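You operate a simulated robot arm through the tools that you are given. There is no shell and no other tool. Be economical: measure what you need, move in short steps, check, and stop when the job is done.

Carry out the task below with a simulated robot arm. There is one attempt and no reset: what you move stays moved.

TASK
Top up the storage jar with rice to the 400 ml line.
Fine: pour from the purple tub, stand the tub back where it was and put the jar's lid back on; the jar and the rest of the dresser stay put. Set down upright: purple tub.

The check looks at the end state, three seconds after you hand in, the way a careful person would. Anything else that was tipped, shoved, dropped, spilled or broken makes it a failure. Lids that push on must go on centred and level and be pressed home; caps that screw on are set level and turned clockwise until they are tight.

THE ROBOT
A 7-joint arm with a two-finger parallel gripper, fixed in place. Base frame: the origin is at the foot of the arm, x ahead of it, y to its left, z up. Lengths are in m, angles in rad, forces in N, time in s.
With the tool pointing down near the work surface it reaches from about 0.3 to 0.7 m from the base axis. Its first joint turns from -1.152 to 1.152 rad. Payload 1.57 kg.
The tool frame sits at the grasp point between the pads (the TCP): z along the fingers, y along the line on which they close. The tips reach 0.03 m beyond it. Largest opening 0.11 m; finger width 0.024, thickness 0.012; the body of the gripper, 0.048 by 0.112 m, starts 0.078 m behind the TCP.
Orientation is that of the tool frame in the base frame, as a unit quaternion [x, y, z, w]. With the fingers straight down and closing along the base's y, the tool's x points along the base's -x, its y along +y and its z along -z.

THE INTERFACE
- The arm moves only by the tool servo_tool. Its argument "motion" is a list of rows, each a list of 7 numbers: the turn, a rotation vector about the base's x, y, z in units of 8 degrees (1.0 is 8 degrees), then the shift along the base's x, y, z in units of 20 mm (1.0 is 20 mm), then the opening, from 0 (shut) to 1 (fully open). In form: [[wx, wy, wz, dx, dy, dz, grip], ...]. A call has 1 to 20 rows; each row shifts and turns the commanded pose from where the row before left it. A call with a number of a shift or a turn outside -1 to 1 is refused whole. A row lasts 0.2 s, in which the tool goes at most 0.05 m and 0.15 rad; a call with a longer step from one row to the next is refused whole, and so is a gripper value outside its range. Where a pose cannot be reached the arm comes as near as it can. A force on the tool above 40 N (or 10 N above the force at the start of the call, whichever is more), or a blocked arm, ends the call early, and 0.2 s more pass. Each finger travels about 0.108 m/s and halts on what it meets, pressing with about 27 N; the grip force reading is that of the motor and also rises with nothing between the fingers. The clock runs only during rows and for 0.2 s after the last one: add rows that do not move to give the fingers time. The reply holds the time, the measured pose of the TCP, the force on the tool along the base axes, the opening and the grip force, in the units named above and with some noise, with the torque about the TCP (base axes, N m) and any sound that the robot's microphone picked up, and new pictures: "views" is both (left out), scene, wrist or none.
- Cameras (640 x 400 px; columns grow to the right, rows downward): "scene" is fixed at [0.1787, -0.4008, 1.4097]; the picture's right is [0.65, -0.76, 0.00], its down [-0.40, -0.34, -0.85] and it looks along [0.65, 0.55, -0.52] (base axes); focal length 242 px, centre (320, 200). "wrist" rides on the gripper at [0.07, 0.016, -0.141] in the tool frame; the picture's right is [-0.23, 0.97, 0.00], its down [-0.86, -0.20, -0.48] and it looks along [-0.47, -0.11, 0.88] (tool axes); focal length 222 px, centre (320, 200). There is no depth. A picture from a camera that has moved, and an enlarged one, comes with that camera's place and axes in the base frame and with its lens.
- enlarge(camera, box): a new picture of the part [left, top, right, bottom] of that camera's present view, enlarged. It takes no simulated time.
- sign_off(): hands the job in; it is judged then, once.

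Go step by step. Nothing tells you positions but the pictures and the camera data: compare them with the known pose of the tool, close in by small moves and look again before you grip or let go. The budget is 120 turns and 200 pictures, counting those below and the enlarged ones. Unless the task says otherwise, let go and move clear before handing in, and close with one line.

The tools are called after "Call:" by a JSON object that holds its "fn" and its "kwargs". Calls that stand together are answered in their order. servo_tool: Moves the arm, as the interface text tells. Its arguments: {"type":"object","properties":{"motion":{"type":"array","items":{"type":"array","items":{"type":"number"}}},"views":{"type":"string","enum":["both","scene","wrist","none"]}},"required":["motion"]} The other tools are called the same way: enlarge (camera, box) takes an enlarged picture of a part of a camera's view; sign_off () hands the job in.

At the start:

```text
time_s: 0.0
tool_pos: [0.36, 0.0942, 1.2708]
tcp_rot: [0.0, 1.0, 0.001, 0.0]
contact_force: [0.3, -0.2, 0.0]
ft_torque: [-0.06, -0.02, -0.02]
width: 0.11
gripper_force: 0.2
```

scene: 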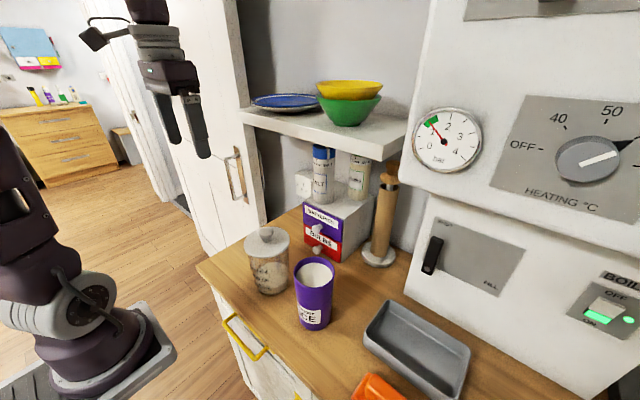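
wrist: 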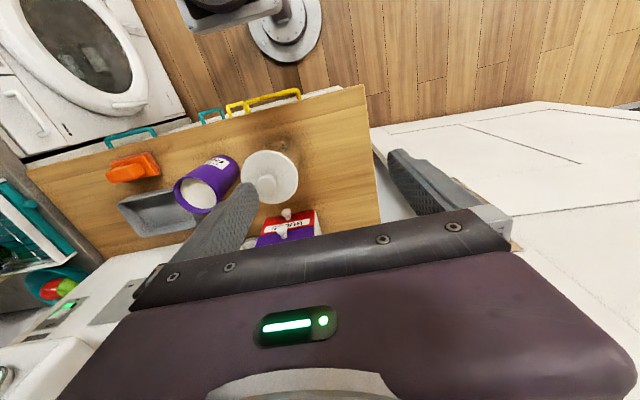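

I see the jar with a knobbed lid and the purple tub on the dresser top. I look closer at both before moving.

Call:
{"fn": "enlarge", "kwargs": {"camera": "scene", "box": [220, 210, 360, 340]}}

Call:
{"fn": "enlarge", "kwargs": {"camera": "wrist", "box": [100, 80, 400, 260]}}

Call:
{"fn": "enlarge", "kwargs": {"camera": "scene", "box": [190, 120, 480, 400]}}

```text
3.08 times, centred on (290, 275) of scene
camera zoom: at [0.1787, -0.4008, 1.4097], right [0.65, -0.76, 0.0], down [-0.4, -0.34, -0.85], along [0.65, 0.55, -0.52], focal length 745 px, centre (412, -31)
```

zoom: 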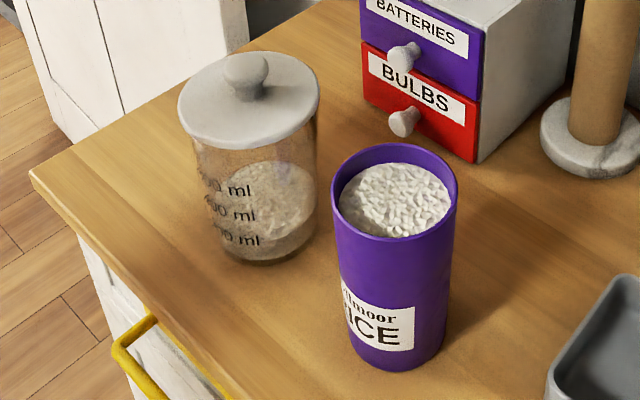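

```text
2.13 times, centred on (250, 170) of wrist
camera zoom: at [0.2909, 0.1105, 1.4113], right [0.23, 0.97, 0.0], down [0.86, -0.2, 0.48], along [0.47, -0.11, -0.88], focal length 474 px, centre (469, 264)
```

zoom: 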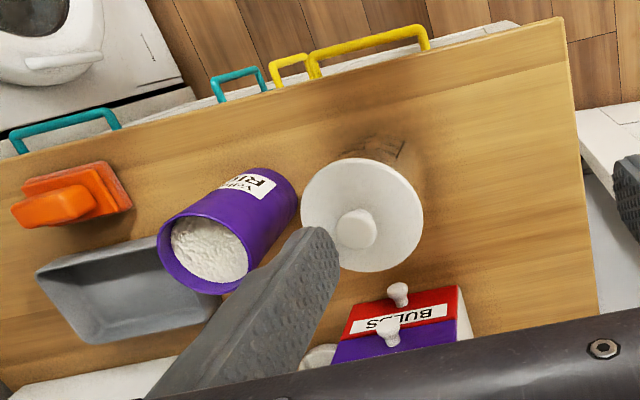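

```text
1.43 times, centred on (335, 260) of scene
camera zoom: at [0.1787, -0.4008, 1.4097], right [0.65, -0.76, 0.0], down [-0.4, -0.34, -0.85], along [0.65, 0.55, -0.52], focal length 346 px, centre (299, 114)
```

zoom: 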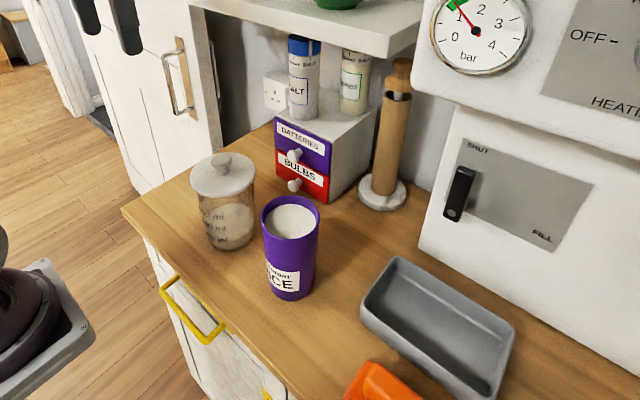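

The knob sits near (0.432, -0.016, 1.05), the tub axis near (0.432, -0.169) with its rim at about 1.025, and the counter at about 0.857. I zoom in on the jar's scale before taking the lid off.

Call:
{"fn": "enlarge", "kwargs": {"camera": "scene", "box": [236, 222, 300, 302]}}

Call:
{"fn": "servo_tool", "kwargs": {"motion": [[0, 0, 0, 0.9, -1, -1, 0.6], [0, 0, 0, 0.9, -1, -1, 0.6], [0, 0, 0, 0.9, -1, -1, 0.6], [0, 0, 0, 0.9, -1, -1, 0.6], [0, 0, 0, 0, -1, -1, 0.6], [0, 0, 0, 0, -0.5, 0, 0.6], [0, 0, 0, 0, 0, 0, 0.6]]}}

```text
5.00 times, centred on (268, 262) of scene
camera zoom: at [0.1787, -0.4008, 1.4097], right [0.65, -0.76, 0.0], down [-0.4, -0.34, -0.85], along [0.65, 0.55, -0.52], focal length 1211 px, centre (580, -110)
```

zoom: 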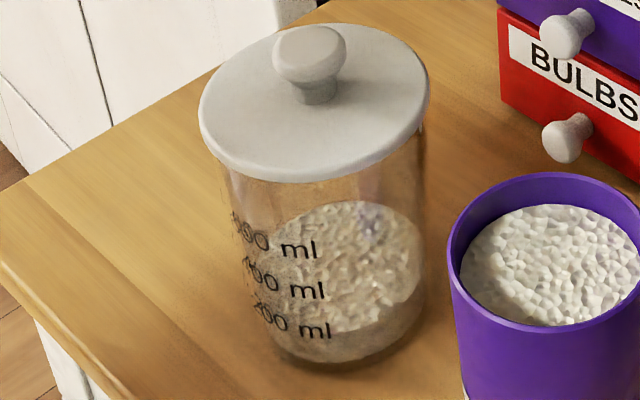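

```text
time_s: 1.6
tool_pos: [0.4321, -0.015, 1.1696]
tcp_rot: [-0.001, 1.0, 0.0, 0.0]
contact_force: [0.1, -0.2, -0.2]
ft_torque: [0.0, 0.0, 0.01]
width: 0.0662
gripper_force: 0.2
camera wrist: at [0.3638, 0.0002, 1.31], right [0.23, 0.97, 0.0], down [0.86, -0.2, 0.48], along [0.47, -0.11, -0.88], focal length 222 px, centre (320, 200)
```

scene: 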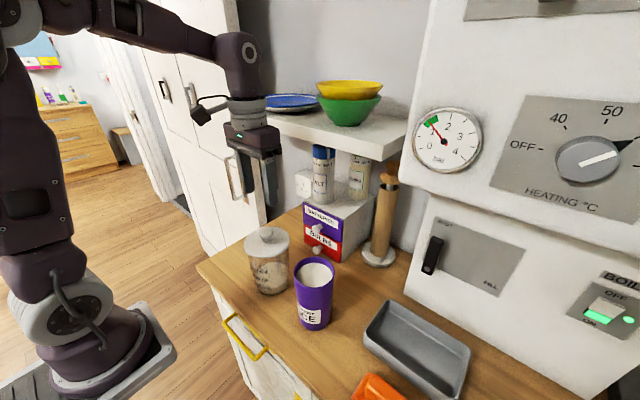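
wrist: 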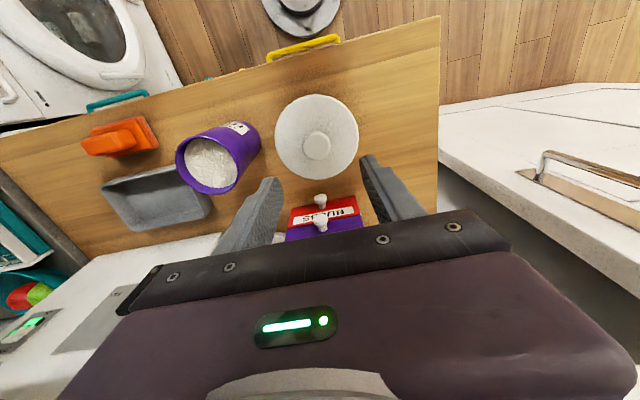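

The tool stands over the knob, which I now place at (0.430, -0.018). I go down to just above it and check.

Call:
{"fn": "servo_tool", "kwargs": {"motion": [[0, 0, 0, -0.1, -0.15, -0.9, 0.6], [0, 0, 0, 0, 0, -0.9, 0.6], [0, 0, 0, 0, 0, -0.9, 0.6], [0, 0, 0, 0, 0, -0.9, 0.6], [0, 0, 0, 0, 0, -0.9, 0.6], [0, 0, 0, 0, 0, 0, 0.6]]}}

Call:
{"fn": "enlarge", "kwargs": {"camera": "scene", "box": [220, 170, 320, 300]}}

```text
time_s: 3.0
tool_pos: [0.4299, -0.0175, 1.0804]
tcp_rot: [0.0, 1.0, 0.001, 0.0]
contact_force: [-0.4, 0.3, 0.6]
ft_torque: [0.01, -0.01, -0.03]
width: 0.0659
gripper_force: 0.1
camera wrist: at [0.3613, -0.0021, 1.2205], right [0.23, 0.97, 0.0], down [0.86, -0.2, 0.48], along [0.47, -0.11, -0.88], focal length 222 px, centre (320, 200)
```

scene: 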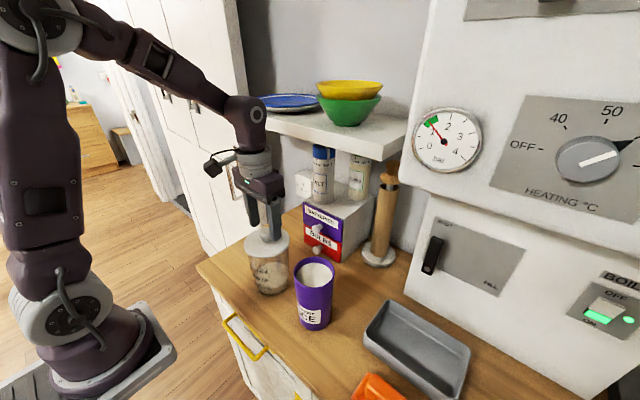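
wrist: 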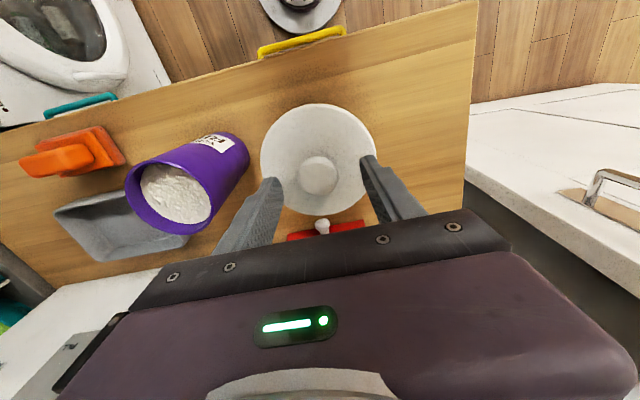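

```text
3.08 times, centred on (270, 235) of scene
camera zoom: at [0.1787, -0.4008, 1.4097], right [0.65, -0.76, 0.0], down [-0.4, -0.34, -0.85], along [0.65, 0.55, -0.52], focal length 745 px, centre (474, 92)
```

zoom: 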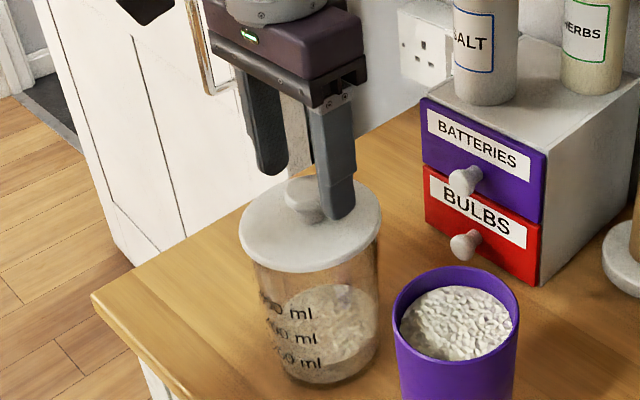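

The fingers straddle the knob. I go down so that the pads sit on its head, close and check.

Call:
{"fn": "servo_tool", "kwargs": {"motion": [[0, 0, 0, -0.05, -0.08, -0.65, 0.6], [0, 0, 0, 0, 0, -0.65, 0.6], [0, 0, 0, 0, 0, 0, 0.6], [0, 0, 0, 0, 0, 0, 0.3], [0, 0, 0, 0, 0, 0, 0.15], [0, 0, 0, 0, 0, 0, 0.0], [0, 0, 0, 0, 0, 0, 0]]}}

Call:
{"fn": "enlarge", "kwargs": {"camera": "scene", "box": [220, 170, 320, 300]}}

```text
time_s: 3.7
tool_pos: [0.4299, -0.0204, 1.0572]
tcp_rot: [0.0, 1.0, 0.0, 0.002]
contact_force: [-5.6, 1.1, 16.5]
ft_torque: [0.01, 0.28, 0.0]
width: 0.0661
gripper_force: 0.0
stopped in row 3: the force on the tool passed its limit at 49 N (the readings are from after the stop); the commanded pose is now the measured one
camera wrist: at [0.3601, -0.0041, 1.1973], right [0.23, 0.97, 0.0], down [0.85, -0.2, 0.48], along [0.47, -0.11, -0.88], focal length 222 px, centre (320, 200)
```

scene: 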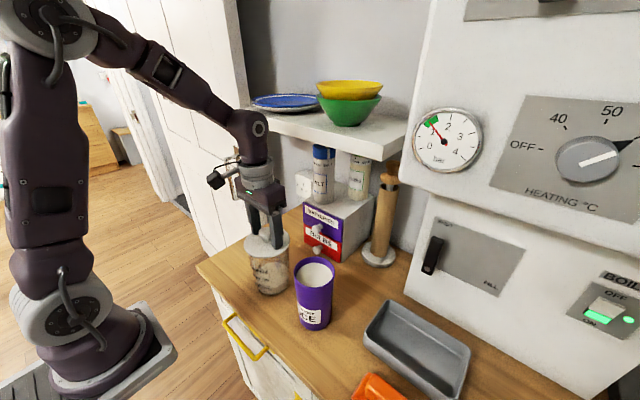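
wrist: 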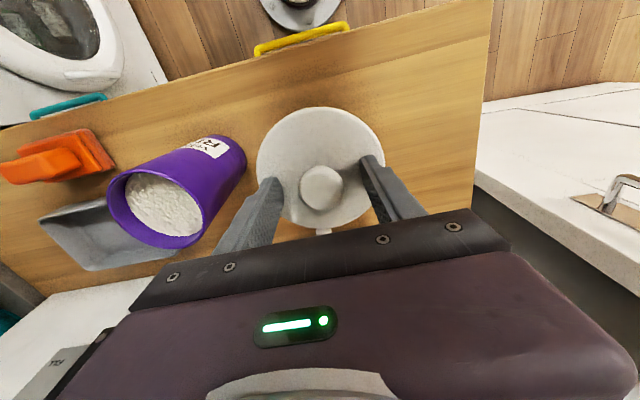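

```text
3.08 times, centred on (270, 235) of scene
camera zoom: at [0.1783, -0.4007, 1.4098], right [0.65, -0.76, 0.0], down [-0.4, -0.34, -0.85], along [0.65, 0.55, -0.52], focal length 745 px, centre (474, 92)
```

zoom: 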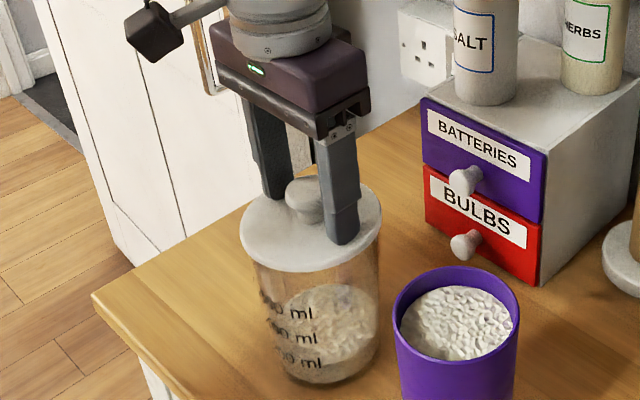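

The tips met the lid at TCP z = 1.057, so the lid top is at about 1.027. I rise 4 mm, centre up and close on the knob.

Call:
{"fn": "servo_tool", "kwargs": {"motion": [[0, 0, 0, 0, 0, 0.2, 0.6], [0, 0, 0, -0.15, 0.1, 0, 0.6], [0, 0, 0, 0, 0, 0, 0.3], [0, 0, 0, 0, 0, 0, 0.15], [0, 0, 0, 0, 0, 0, 0.0], [0, 0, 0, 0, 0, 0, 0]]}}

Call:
{"fn": "enlarge", "kwargs": {"camera": "scene", "box": [220, 170, 320, 300]}}

```text
time_s: 5.1
tool_pos: [0.4273, -0.0191, 1.0599]
tcp_rot: [0.0, 1.0, 0.0, 0.003]
contact_force: [-0.5, -2.3, 1.1]
ft_torque: [-0.05, -0.02, -0.02]
width: 0.0319
gripper_force: 27.0
camera wrist: at [0.3577, -0.0026, 1.2009], right [0.23, 0.97, 0.0], down [0.85, -0.2, 0.48], along [0.47, -0.11, -0.88], focal length 222 px, centre (320, 200)
```

scene: 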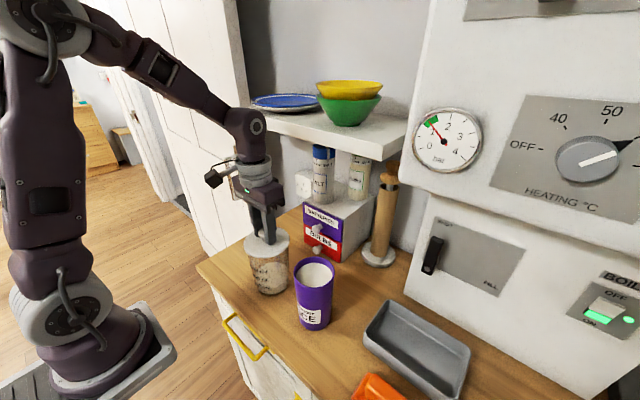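
wrist: 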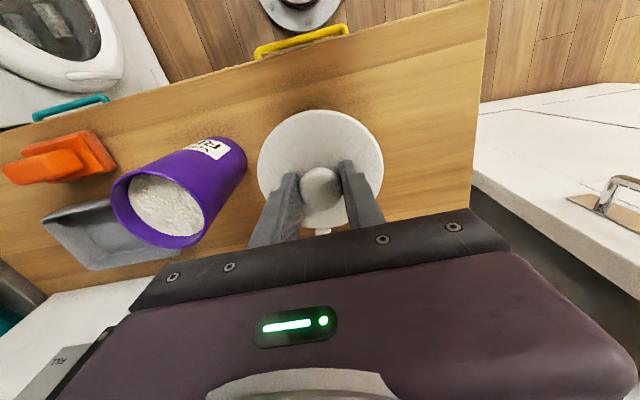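

```text
3.08 times, centred on (270, 235) of scene
camera zoom: at [0.1787, -0.4008, 1.4097], right [0.65, -0.76, 0.0], down [-0.4, -0.34, -0.85], along [0.65, 0.55, -0.52], focal length 745 px, centre (474, 92)
```

zoom: 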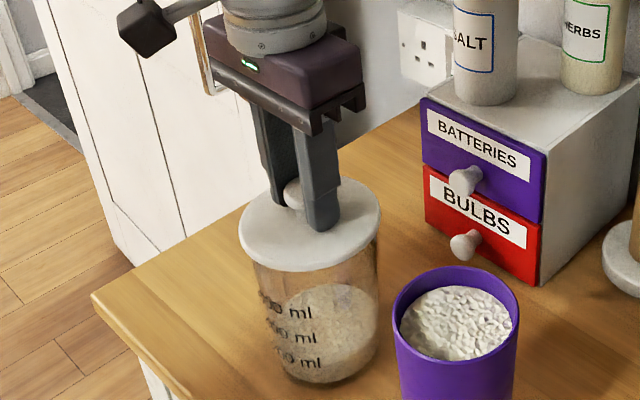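

The knob is held (0.032 wide, 27 N). I lift slowly and watch whether the jar comes along.

Call:
{"fn": "servo_tool", "kwargs": {"motion": [[0, 0, 0, 0, 0, 0.15, 0], [0, 0, 0, 0, 0, 0.15, 0], [0, 0, 0, 0, 0, 0.15, 0], [0, 0, 0, 0, 0, 0, 0]], "views": "none"}}

Call:
{"fn": "enlarge", "kwargs": {"camera": "scene", "box": [220, 170, 320, 300]}}

```text
time_s: 6.1
tool_pos: [0.4268, -0.0189, 1.0697]
tcp_rot: [-0.001, 1.0, 0.0, 0.003]
contact_force: [-0.8, 0.1, 0.1]
ft_torque: [0.0, -0.02, -0.03]
width: 0.0317
gripper_force: 27.2
heard: snap
```

```text
3.08 times, centred on (270, 235) of scene
camera zoom: at [0.1787, -0.4008, 1.4097], right [0.65, -0.76, 0.0], down [-0.4, -0.34, -0.85], along [0.65, 0.55, -0.52], focal length 745 px, centre (474, 92)
```

zoom: 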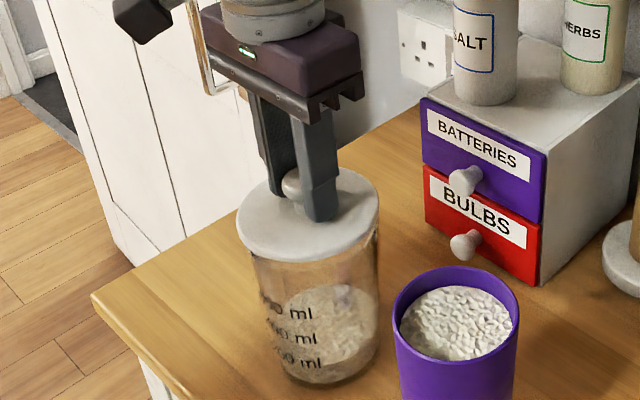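

The lid snapped off and the jar stayed. I raise the lid clear and carry it left to a free spot near (0.44, 0.12).

Call:
{"fn": "servo_tool", "kwargs": {"motion": [[0, 0, 0, 0, 0, 0.8, 0], [0, 0, 0, 0, 0, 0.9, 0], [0, 0, 0, 0, 0, 0.9, 0], [0, 0, 0, 0, 0.8, 0, 0], [0, 0, 0, 0.1, 1, 0, 0], [0, 0, 0, 0.1, 1, 0, 0], [0, 0, 0, 0.1, 1, 0, 0], [0, 0, 0, 0.1, 1, 0, 0], [0, 0, 0, 0.1, 1, 0, 0], [0, 0, 0, 0.1, 1, 0, 0], [0, 0, 0, 0, 0.2, 0, 0], [0, 0, 0, 0, 0, 0, 0]]}}

Call:
{"fn": "enlarge", "kwargs": {"camera": "scene", "box": [180, 150, 320, 310]}}

```text
time_s: 8.7
tool_pos: [0.4389, 0.1205, 1.1215]
tcp_rot: [0.0, 1.0, 0.001, 0.002]
contact_force: [0.2, 0.5, -1.2]
ft_torque: [0.05, 0.02, 0.02]
width: 0.0317
gripper_force: 26.6
camera wrist: at [0.3688, 0.1378, 1.2611], right [0.23, 0.97, 0.0], down [0.85, -0.2, 0.48], along [0.47, -0.11, -0.88], focal length 222 px, centre (320, 200)
```

scene: 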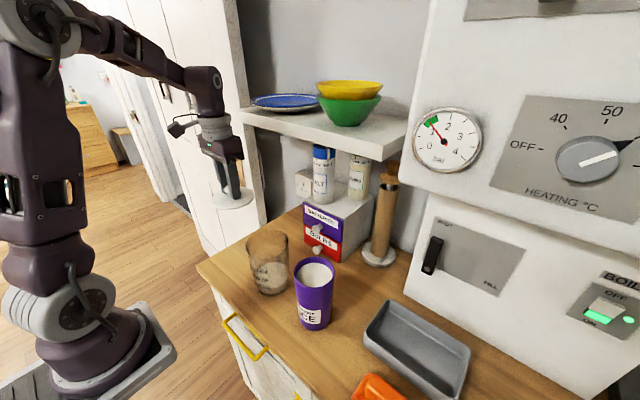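
wrist: 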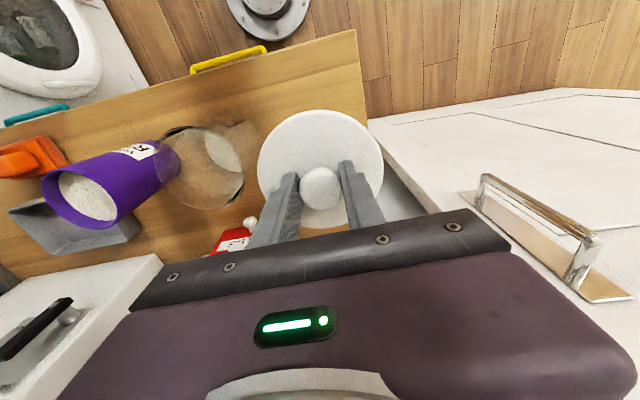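

```text
2.50 times, centred on (250, 230) of scene
camera zoom: at [0.1788, -0.4007, 1.4097], right [0.65, -0.76, 0.0], down [-0.4, -0.34, -0.85], along [0.65, 0.55, -0.52], focal length 606 px, centre (495, 125)
```

zoom: 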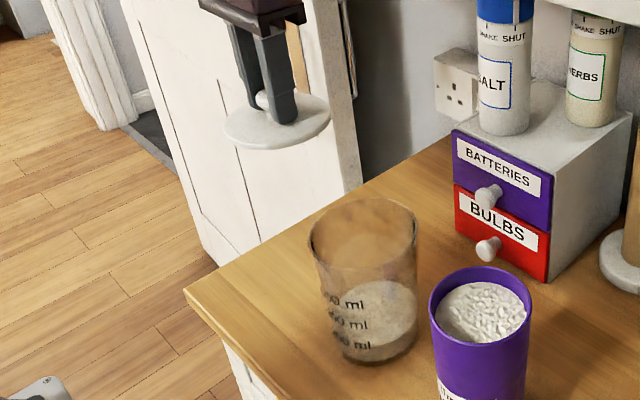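

The lid is over free counter whose left edge is at y ≈ 0.21, so it fits. I lower it, slowing near the surface.

Call:
{"fn": "servo_tool", "kwargs": {"motion": [[0, 0, 0, 0, 0, -1, 0], [0, 0, 0, 0, 0, -1, 0], [0, 0, 0, 0, 0, -1, 0], [0, 0, 0, 0, 0, -1, 0], [0, 0, 0, 0, 0, -1, 0], [0, 0, 0, 0, 0, -1, 0], [0, 0, 0, 0, 0, -1, 0], [0, 0, 0, 0, 0, -1, 0], [0, 0, 0, 0, 0, -1, 0], [0, 0, 0, 0, 0, -0.3, 0], [0, 0, 0, 0, 0, 0, 0], [0, 0, 0, 0, 0, 0, 0]]}}

Call:
{"fn": "enlarge", "kwargs": {"camera": "scene", "box": [180, 150, 320, 310]}}

```text
time_s: 11.3
tool_pos: [0.4384, 0.1211, 0.9361]
tcp_rot: [0.0, 1.0, 0.0, 0.003]
contact_force: [0.4, -0.7, -0.5]
ft_torque: [-0.05, 0.0, -0.01]
width: 0.0321
gripper_force: 26.6
camera wrist: at [0.3695, 0.1385, 1.076], right [0.23, 0.97, 0.0], down [0.85, -0.2, 0.48], along [0.47, -0.11, -0.88], focal length 222 px, centre (320, 200)
```

scene: 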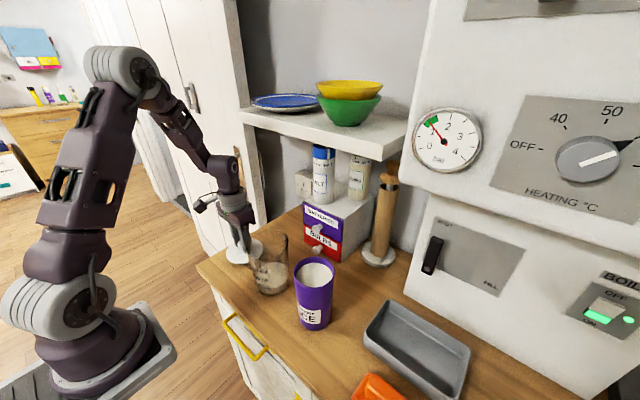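
wrist: 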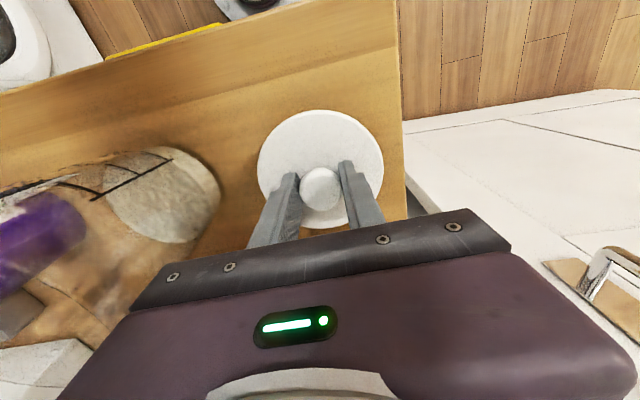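

```text
2.50 times, centred on (250, 230) of scene
camera zoom: at [0.1787, -0.4008, 1.4097], right [0.65, -0.76, 0.0], down [-0.4, -0.34, -0.85], along [0.65, 0.55, -0.52], focal length 606 px, centre (495, 125)
```

zoom: 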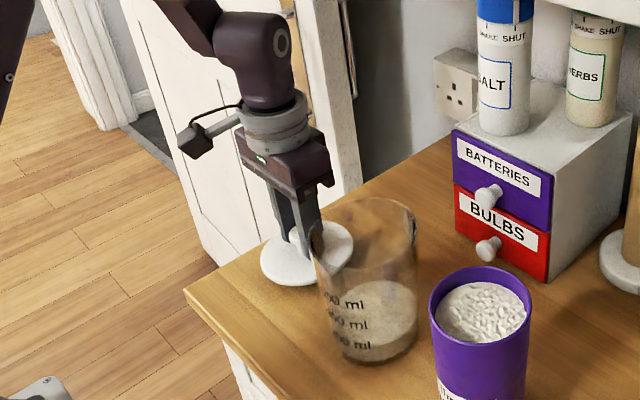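

Nothing has touched yet, so I lower by 3 mm steps until it does.

Call:
{"fn": "servo_tool", "kwargs": {"motion": [[0, 0, 0, 0, 0, -0.3, 0], [0, 0, 0, 0, 0, -0.2, 0], [0, 0, 0, 0, 0, -0.15, 0], [0, 0, 0, 0, 0, -0.15, 0], [0, 0, 0, 0, 0, -0.15, 0], [0, 0, 0, 0, 0, -0.15, 0], [0, 0, 0, 0, 0, 0, 0]], "views": "none"}}

```text
time_s: 12.3
tool_pos: [0.439, 0.1204, 0.9233]
tcp_rot: [0.001, 1.0, 0.0, 0.004]
contact_force: [-4.3, -2.7, 13.8]
ft_torque: [-0.05, 0.12, -0.01]
width: 0.032
gripper_force: 27.1
stopped in row 4: the force on the tool passed its limit at 45 N (the readings are from after the stop); the commanded pose is now the measured one
```

The lid is down on the counter at TCP z = 0.923. I let go and rise.

Call:
{"fn": "servo_tool", "kwargs": {"motion": [[0, 0, 0, 0, 0, 0, 0.15], [0, 0, 0, 0, 0, 0, 0.45], [0, 0, 0, 0, 0, 0, 0.6], [0, 0, 0, 0, 0, 0, 0.6], [0, 0, 0, 0, 0, 0.8, 0.6], [0, 0, 0, 0, 0, 1, 0.6], [0, 0, 0, 0, 0, 1, 0.6], [0, 0, 0, 0, 0, 1, 0.6], [0, 0, 0, 0, 0, 1, 0.6], [0, 0, 0, 0, 0, 1, 0.6], [0, 0, 0, 0, 0, 1, 0.6], [0, 0, 0, 0, 0, 1, 0.6], [0, 0, 0, 0, 0, 1, 0.6], [0, 0, 0, 0, 0, 1, 1], [0, 0, 0, 0, 0, 0, 1]]}}

Call:
{"fn": "enlarge", "kwargs": {"camera": "scene", "box": [190, 200, 350, 340]}}

```text
time_s: 15.5
tool_pos: [0.4395, 0.1218, 1.1198]
tcp_rot: [0.0, 1.0, 0.001, 0.004]
contact_force: [0.5, 0.3, -0.3]
ft_torque: [0.02, -0.01, 0.01]
width: 0.11
gripper_force: 0.0
camera wrist: at [0.3698, 0.1379, 1.259], right [0.23, 0.97, 0.0], down [0.85, -0.2, 0.48], along [0.47, -0.11, -0.87], focal length 222 px, centre (320, 200)
```

scene: 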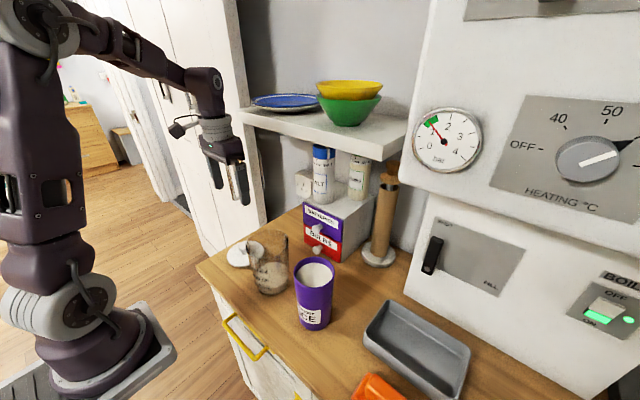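
wrist: 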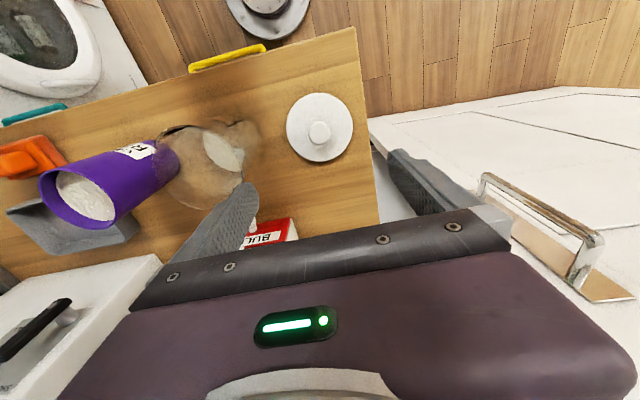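

```text
2.86 times, centred on (270, 270) of scene
camera zoom: at [0.1787, -0.4008, 1.4097], right [0.65, -0.76, 0.0], down [-0.4, -0.34, -0.85], along [0.65, 0.55, -0.52], focal length 692 px, centre (463, 0)
```

zoom: 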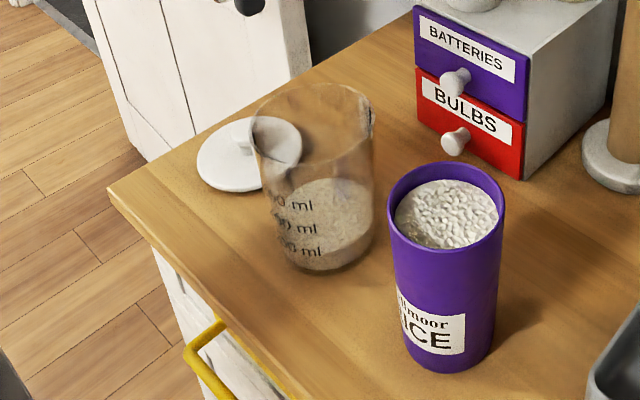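

The lid is down and the jar is open. Next I swing over to the front of the tub and pitch the tool forward, as a test of a slanted front grip.

Call:
{"fn": "servo_tool", "kwargs": {"motion": [[0, -0.5, 0, -0.35, -0.97, -0.1, 1], [0, -0.5, 0, -0.35, -0.97, -0.1, 1], [0, -0.5, 0, -0.35, -0.97, -0.1, 1], [0, -0.5, 0, -0.35, -0.97, -0.1, 1], [0, -0.5, 0, -0.35, -0.97, -0.1, 1], [0, -0.5, 0, -0.35, -0.97, -0.1, 1], [0, -0.5, 0, -0.35, -0.97, -0.1, 1], [0, -0.5, 0, -0.35, -0.97, -0.1, 1], [0, -0.5, 0, -0.35, -0.97, -0.1, 1], [0, -0.5, 0, -0.35, -0.97, -0.1, 1], [0, -0.5, 0, -0.35, -0.97, -0.1, 1], [0, -0.5, 0, -0.35, -0.97, -0.1, 1], [0, -0.5, 0, -0.35, -0.97, -0.1, 1], [0, -0.5, 0, -0.35, -0.97, -0.1, 1], [0, -0.5, 0, -0.35, -0.97, -0.1, 1], [0, 0, 0, 0, 0, 0, 1]]}}

```text
time_s: 18.9
tool_pos: [0.3382, -0.1739, 1.0907]
tcp_rot: [0.001, 0.864, 0.0, 0.504]
contact_force: [0.7, 0.9, -0.1]
ft_torque: [-0.01, -0.01, 0.02]
width: 0.1097
gripper_force: 0.0
out of reach, approached as far as the arm can: row 13
camera wrist: at [0.1803, -0.1577, 1.0993], right [0.11, 0.97, 0.2], down [0.01, -0.2, 0.98], along [0.99, -0.11, -0.03], focal length 222 px, centre (320, 200)
```

scene: 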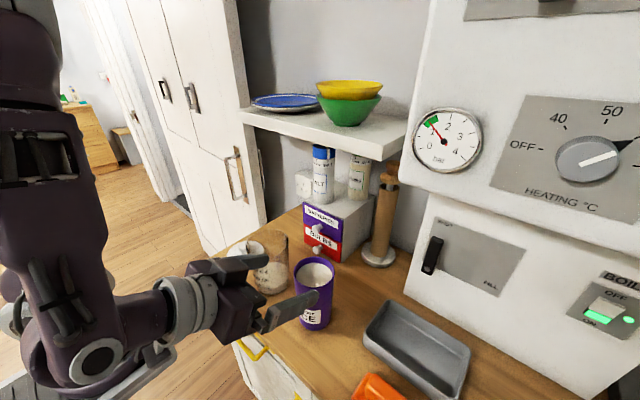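
wrist: 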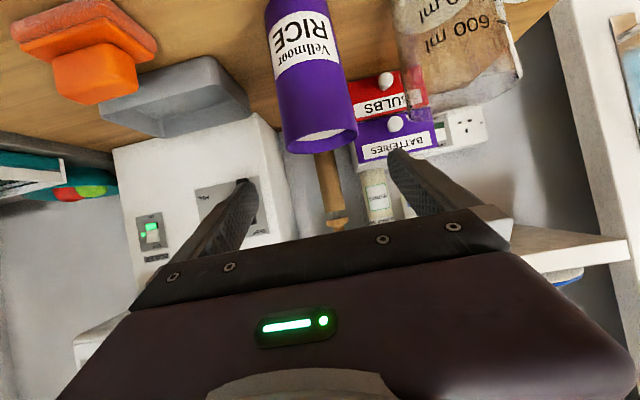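

The pitched pose is reachable and the camera looks level (upside down). I move in front of the jar to read its scale and rice level.

Call:
{"fn": "servo_tool", "kwargs": {"motion": [[0, 0, 0, 0, 1, 0, 1], [0, 0, 0, 0, 1, 0, 1], [0, 0, 0, 0, 1, 0, 1], [0, 0, 0, 0, 1, 0, 1], [0, 0, 0, 0, 1, 0, 1], [0, 0, 0, 0, 1, 0, 1], [0, 0, 0, 0, 0.5, -1, 1], [0, 0, 0, 0, 0, -1, 1], [0, 0, 0, 0, 0, 0, 1]]}}

Call:
{"fn": "enlarge", "kwargs": {"camera": "wrist", "box": [200, 0, 480, 180]}}

```text
time_s: 20.9
tool_pos: [0.3625, -0.1339, 1.1273]
tcp_rot: [-0.001, 0.865, 0.002, 0.502]
contact_force: [0.1, 0.5, 0.2]
ft_torque: [0.02, 0.0, -0.02]
width: 0.11
gripper_force: 0.1
out of reach, approached as far as the arm can: row 1, 2, 3, 4, 5, 6, 7, 8
camera wrist: at [0.2056, -0.1174, 1.1363], right [0.11, 0.97, 0.2], down [0.01, -0.2, 0.98], along [0.99, -0.11, -0.03], focal length 222 px, centre (320, 200)
```

scene: 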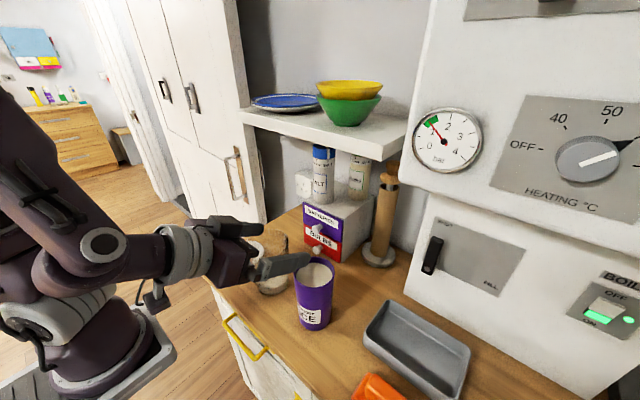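
wrist: 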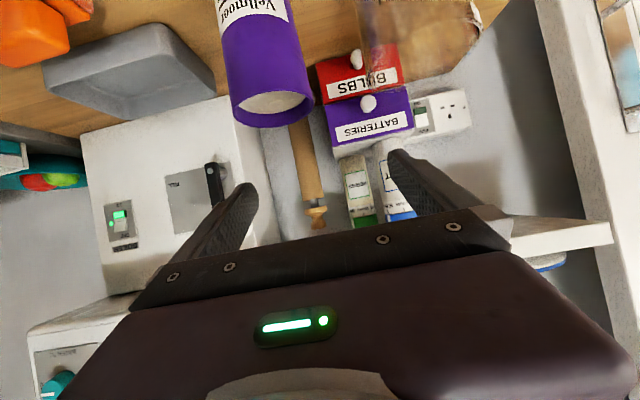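

```text
2.22 times, centred on (340, 90) of wrist
camera zoom: at [0.2056, -0.1174, 1.1363], right [0.11, 0.97, 0.2], down [0.01, -0.2, 0.98], along [0.99, -0.11, -0.03], focal length 494 px, centre (276, 444)
```

zoom: 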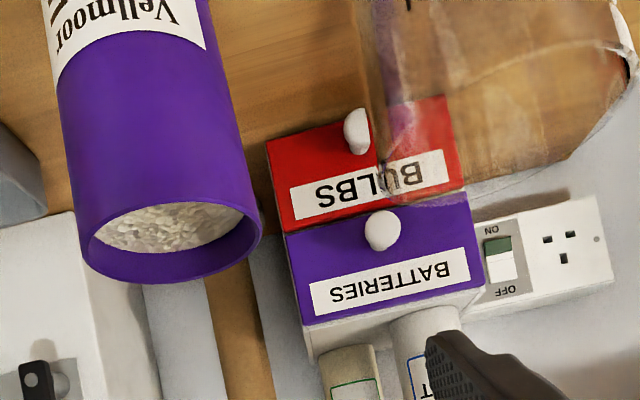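

That pitch can't be reached in front of the jar because it is too close to the base. I'll grip the tub from above instead and pour toward the robot from the far side of the jar, so I go up and bring the tool back to vertical.

Call:
{"fn": "servo_tool", "kwargs": {"motion": [[0, 0, 0, 0, 0, 1, 1], [0, 0, 0, 0, 0, 1, 1], [0, 0.8, 0, 0.3, 0, 1, 1], [0, 0.8, 0, 0.3, 0, 0.5, 1], [0, 0.8, 0, 0.3, 0, 0, 1], [0, 0.8, 0, 0.3, 0, 0, 1], [0, 0.8, 0, 0.3, 0, 0, 1], [0, 0.8, 0, 0.3, 0, 0, 1], [0, 0.8, 0, 0.3, 0, 0, 1], [0, 0.8, 0, 0.3, 0, 0, 1], [0, 0.8, 0, 0.3, 0, 0, 1], [0, 0.3, 0, 0, 0, 0, 1], [0, 0, 0, 0, 0, 0, 1]]}}

```text
time_s: 23.7
tool_pos: [0.416, -0.1348, 1.1986]
tcp_rot: [0.0, 1.0, 0.0, 0.003]
contact_force: [-0.1, 0.2, -0.3]
ft_torque: [0.01, 0.01, 0.01]
width: 0.1099
gripper_force: 0.0
camera wrist: at [0.3458, -0.1179, 1.3379], right [0.23, 0.97, 0.0], down [0.85, -0.2, 0.48], along [0.47, -0.11, -0.88], focal length 222 px, centre (320, 200)
```

scene: 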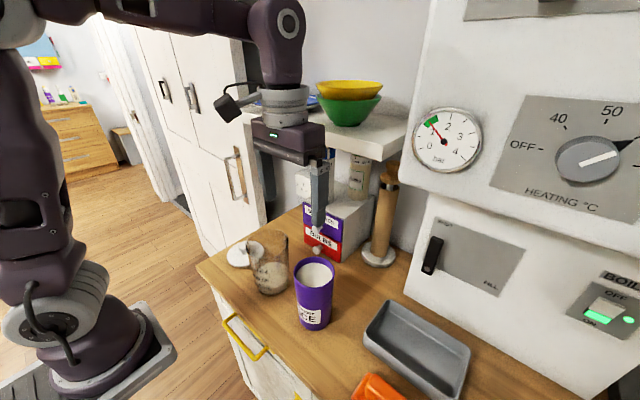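
wrist: 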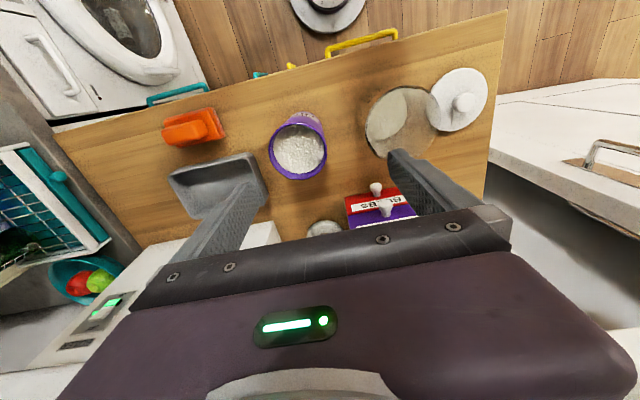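

The tub's rim centre comes out at (0.428, -0.168). I move over it and check the alignment before lowering.

Call:
{"fn": "servo_tool", "kwargs": {"motion": [[0, 0, 0, 0.3, -0.83, -1, 1], [0, 0, 0, 0.3, -0.83, -1, 1], [0, 0, 0, 0, 0, -1, 1], [0, 0, 0, 0, 0, -1, 1], [0, 0, 0, 0, 0, -1, 1], [0, 0, 0, 0, 0, 0, 1]]}}

Call:
{"fn": "enlarge", "kwargs": {"camera": "scene", "box": [240, 160, 400, 340]}}

```text
time_s: 25.1
tool_pos: [0.4283, -0.1685, 1.0987]
tcp_rot: [0.0, 1.0, 0.001, 0.004]
contact_force: [-0.4, 0.0, -0.4]
ft_torque: [0.0, -0.01, 0.01]
width: 0.11
gripper_force: 0.1
camera wrist: at [0.3583, -0.1517, 1.2383], right [0.23, 0.97, 0.0], down [0.85, -0.2, 0.48], along [0.47, -0.11, -0.87], focal length 222 px, centre (320, 200)
```

scene: 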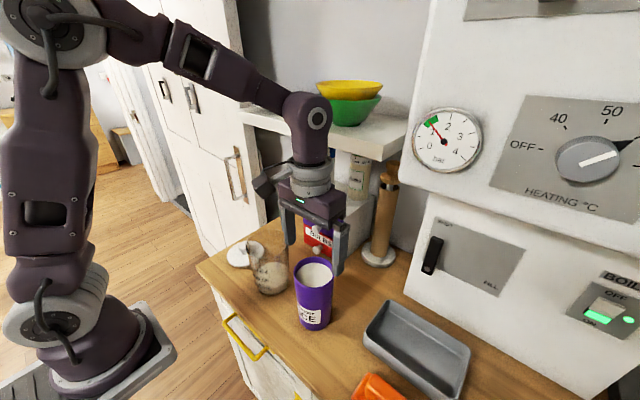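
wrist: 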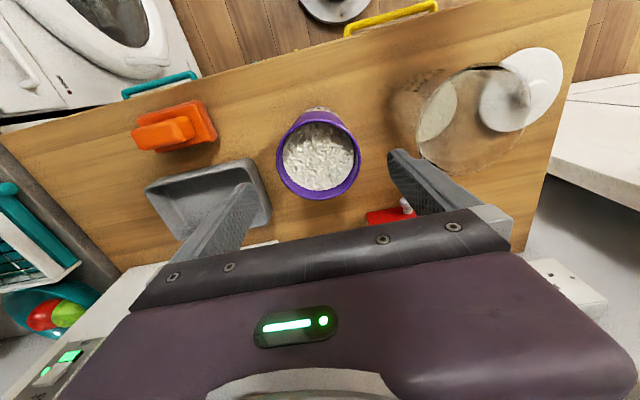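

```text
2.22 times, centred on (320, 250) of scene
camera zoom: at [0.1787, -0.4008, 1.4097], right [0.65, -0.76, 0.0], down [-0.4, -0.34, -0.85], along [0.65, 0.55, -0.52], focal length 538 px, centre (320, 89)
```

zoom: 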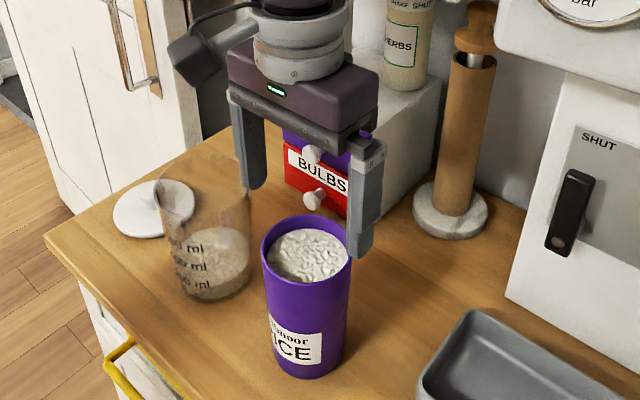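

The tub is centred between the fingers with about 12 mm clear on each side. I lower to z ≈ 0.98.

Call:
{"fn": "servo_tool", "kwargs": {"motion": [[0, 0, 0, -0.2, 0, -1, 1], [0, 0, 0, 0, 0, -1, 1], [0, 0, 0, 0, 0, -1, 1], [0, 0, 0, 0, 0, -1, 1], [0, 0, 0, 0, 0, -1, 1], [0, 0, 0, 0, 0, -0.9, 1], [0, 0, 0, 0, 0, 0, 1]]}}

Call:
{"fn": "enlarge", "kwargs": {"camera": "scene", "box": [240, 160, 400, 340]}}

```text
time_s: 26.7
tool_pos: [0.4242, -0.1673, 0.98]
tcp_rot: [0.0, 1.0, 0.0, 0.004]
contact_force: [-0.6, -0.2, 0.0]
ft_torque: [-0.01, -0.02, -0.01]
width: 0.1099
gripper_force: 0.1
camera wrist: at [0.3544, -0.1515, 1.1198], right [0.23, 0.97, 0.0], down [0.85, -0.2, 0.48], along [0.47, -0.11, -0.87], focal length 222 px, centre (320, 200)
```

scene: 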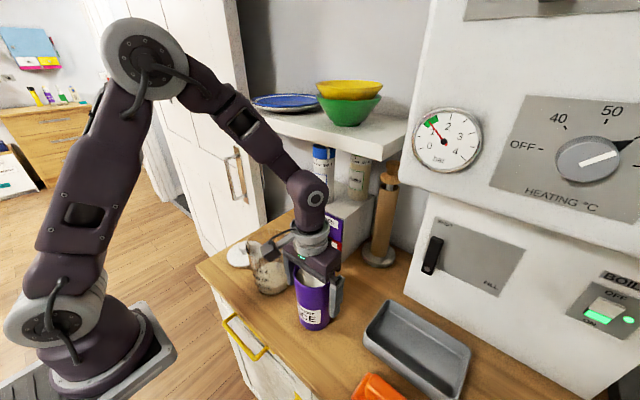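
wrist: 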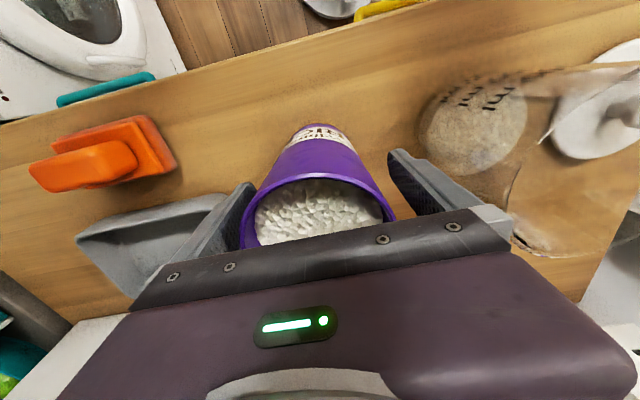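

```text
2.22 times, centred on (320, 250) of scene
camera zoom: at [0.1787, -0.4008, 1.4097], right [0.65, -0.76, 0.0], down [-0.4, -0.34, -0.85], along [0.65, 0.55, -0.52], focal length 538 px, centre (320, 89)
```

zoom: 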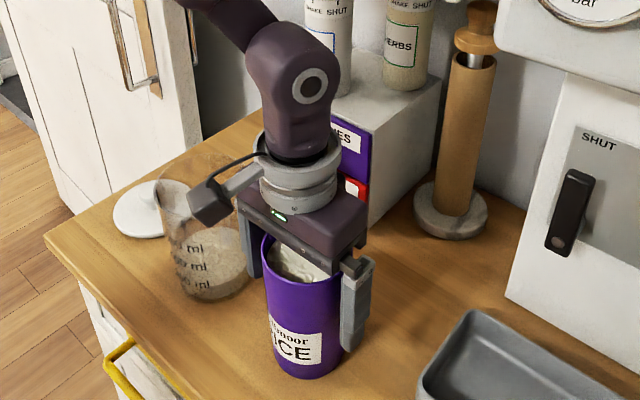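

The fingers straddle the tub. I close on it.

Call:
{"fn": "servo_tool", "kwargs": {"motion": [[0, 0, 0, 0, 0, 0, 0.9], [0, 0, 0, 0, 0, 0, 0.8], [0, 0, 0, 0, 0, 0, 0.74], [0, 0, 0, 0, 0, 0, 0.5], [0, 0, 0, 0, 0, 0, 0.3], [0, 0, 0, 0, 0, 0, 0.3]]}}

Call:
{"fn": "enlarge", "kwargs": {"camera": "scene", "box": [240, 160, 400, 340]}}

```text
time_s: 28.1
tool_pos: [0.4243, -0.1674, 0.9805]
tcp_rot: [0.0, 1.0, 0.0, 0.004]
contact_force: [-0.5, -2.3, 3.9]
ft_torque: [-0.01, -0.06, -0.01]
width: 0.0826
gripper_force: 27.0
camera wrist: at [0.3544, -0.1516, 1.1201], right [0.23, 0.97, 0.0], down [0.85, -0.2, 0.49], along [0.47, -0.11, -0.87], focal length 222 px, centre (320, 200)
```

scene: 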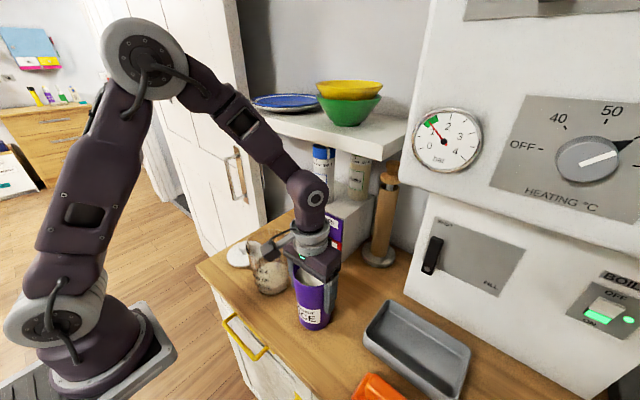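
wrist: 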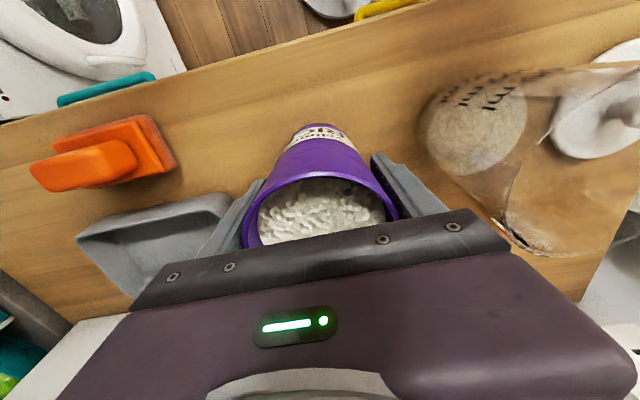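

```text
2.22 times, centred on (320, 250) of scene
camera zoom: at [0.1787, -0.4008, 1.4097], right [0.65, -0.76, 0.0], down [-0.4, -0.34, -0.85], along [0.65, 0.55, -0.52], focal length 538 px, centre (320, 89)
```

zoom: 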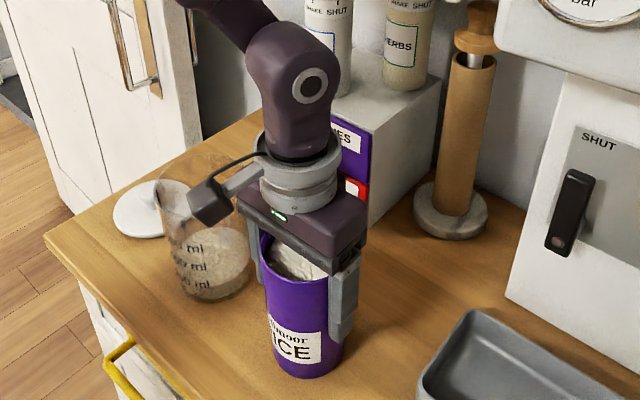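

The tub is held; its home pose is TCP (0.424, -0.167, 0.980). I lift it straight up, go over to the far side of the jar and stay upright.

Call:
{"fn": "servo_tool", "kwargs": {"motion": [[0, 0, 0, 0, 0, 0.4, 0.3], [0, 0, 0, 0, 0, 0.8, 0.3], [0, 0, 0, 0, 0, 1, 0.3], [0, 0, 0, 0, 0, 1, 0.3], [0, 0, 0, 0, 0, 1, 0.3], [0, 0, 0, 0, 0, 1, 0.3], [0, 0, 0, 0, 0, 1, 0.3], [0, 0, 0, 0, 0, 1, 0.3], [0, 0, 0, 0.6, 0, 0.8, 0.3], [0, 0, 0, 0.9, 0.3, 0.4, 0.3], [0, 0, 0, 0.9, 0.8, 0, 0.3], [0, 0, 0, 0.9, 1, 0, 0.3], [0, 0, 0, 0, 1, 0, 0.3], [0, 0, 0, 0, 1, 0, 0.3], [0, 0, 0, 0, 1, 0, 0.3], [0, 0, 0, 0, 1, 0, 0.3], [0, 0, 0, 0, 0.8, 0, 0.3], [0, 0, 0, 0, 0.4, 0, 0.3], [0, 0, 0, 0, 0, 0, 0.3]]}}

Call:
{"fn": "enlarge", "kwargs": {"camera": "scene", "box": [220, 120, 400, 320]}}

```text
time_s: 32.1
tool_pos: [0.4898, -0.0212, 1.1483]
tcp_rot: [0.0, 1.0, 0.0, 0.003]
contact_force: [0.1, -0.6, -5.1]
ft_torque: [0.0, 0.05, -0.02]
width: 0.0827
gripper_force: 27.3
camera wrist: at [0.4197, -0.0053, 1.2883], right [0.23, 0.97, 0.0], down [0.85, -0.2, 0.48], along [0.47, -0.11, -0.87], focal length 222 px, centre (320, 200)
```

scene: 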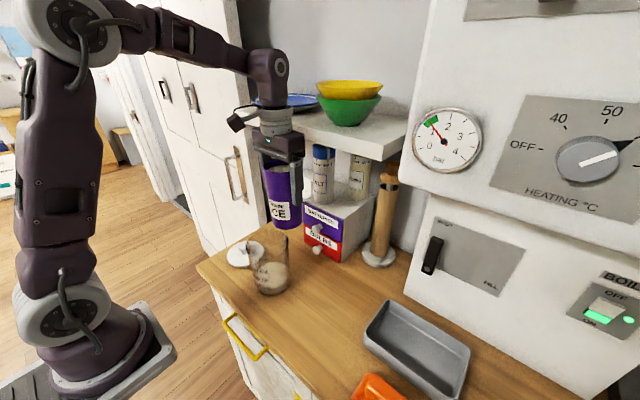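
wrist: 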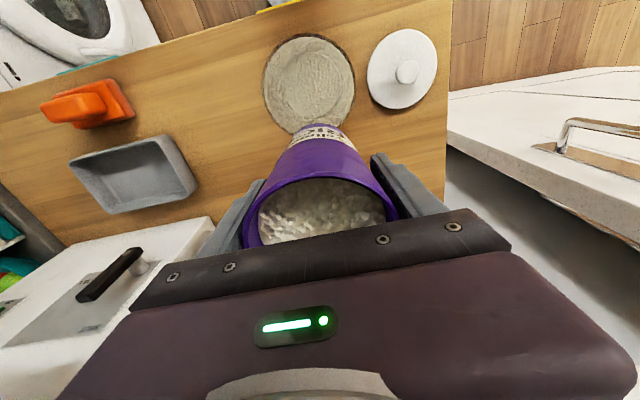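

```text
2.00 times, centred on (310, 220) of scene
camera zoom: at [0.1788, -0.4007, 1.4097], right [0.65, -0.76, 0.0], down [-0.4, -0.34, -0.85], along [0.65, 0.55, -0.52], focal length 484 px, centre (340, 160)
```

zoom: 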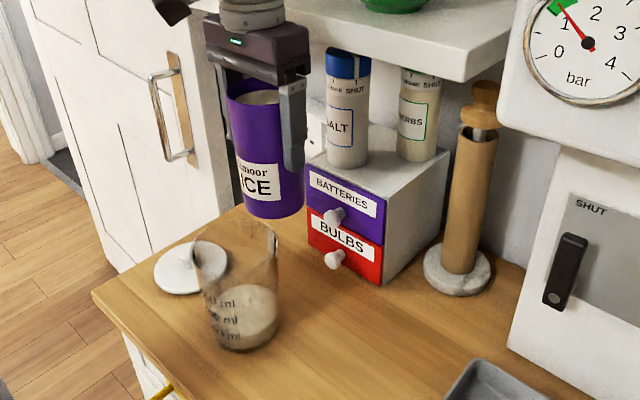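

The tub hangs upright behind the jar. I zoom in on the jar for a baseline reading of the rice level against the lines.

Call:
{"fn": "enlarge", "kwargs": {"camera": "scene", "box": [242, 225, 298, 300]}}

Call:
{"fn": "enlarge", "kwargs": {"camera": "wrist", "box": [250, 20, 370, 140]}}

```text
5.33 times, centred on (270, 262) of scene
camera zoom: at [0.1788, -0.4007, 1.4097], right [0.65, -0.76, 0.0], down [-0.4, -0.34, -0.85], along [0.65, 0.55, -0.52], focal length 1292 px, centre (587, -133)
```

zoom: 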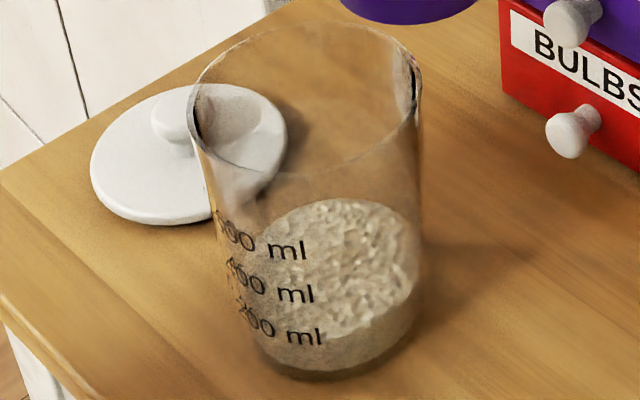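

```text
3.33 times, centred on (310, 80) of wrist
camera zoom: at [0.4197, -0.0053, 1.2883], right [0.23, 0.97, 0.0], down [0.85, -0.2, 0.48], along [0.47, -0.11, -0.87], focal length 740 px, centre (353, 600)
```

zoom: 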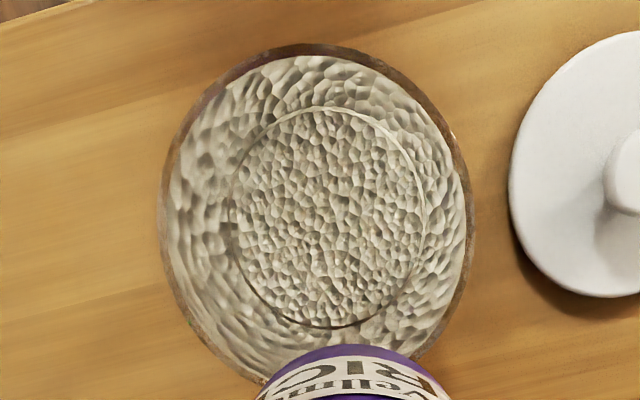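

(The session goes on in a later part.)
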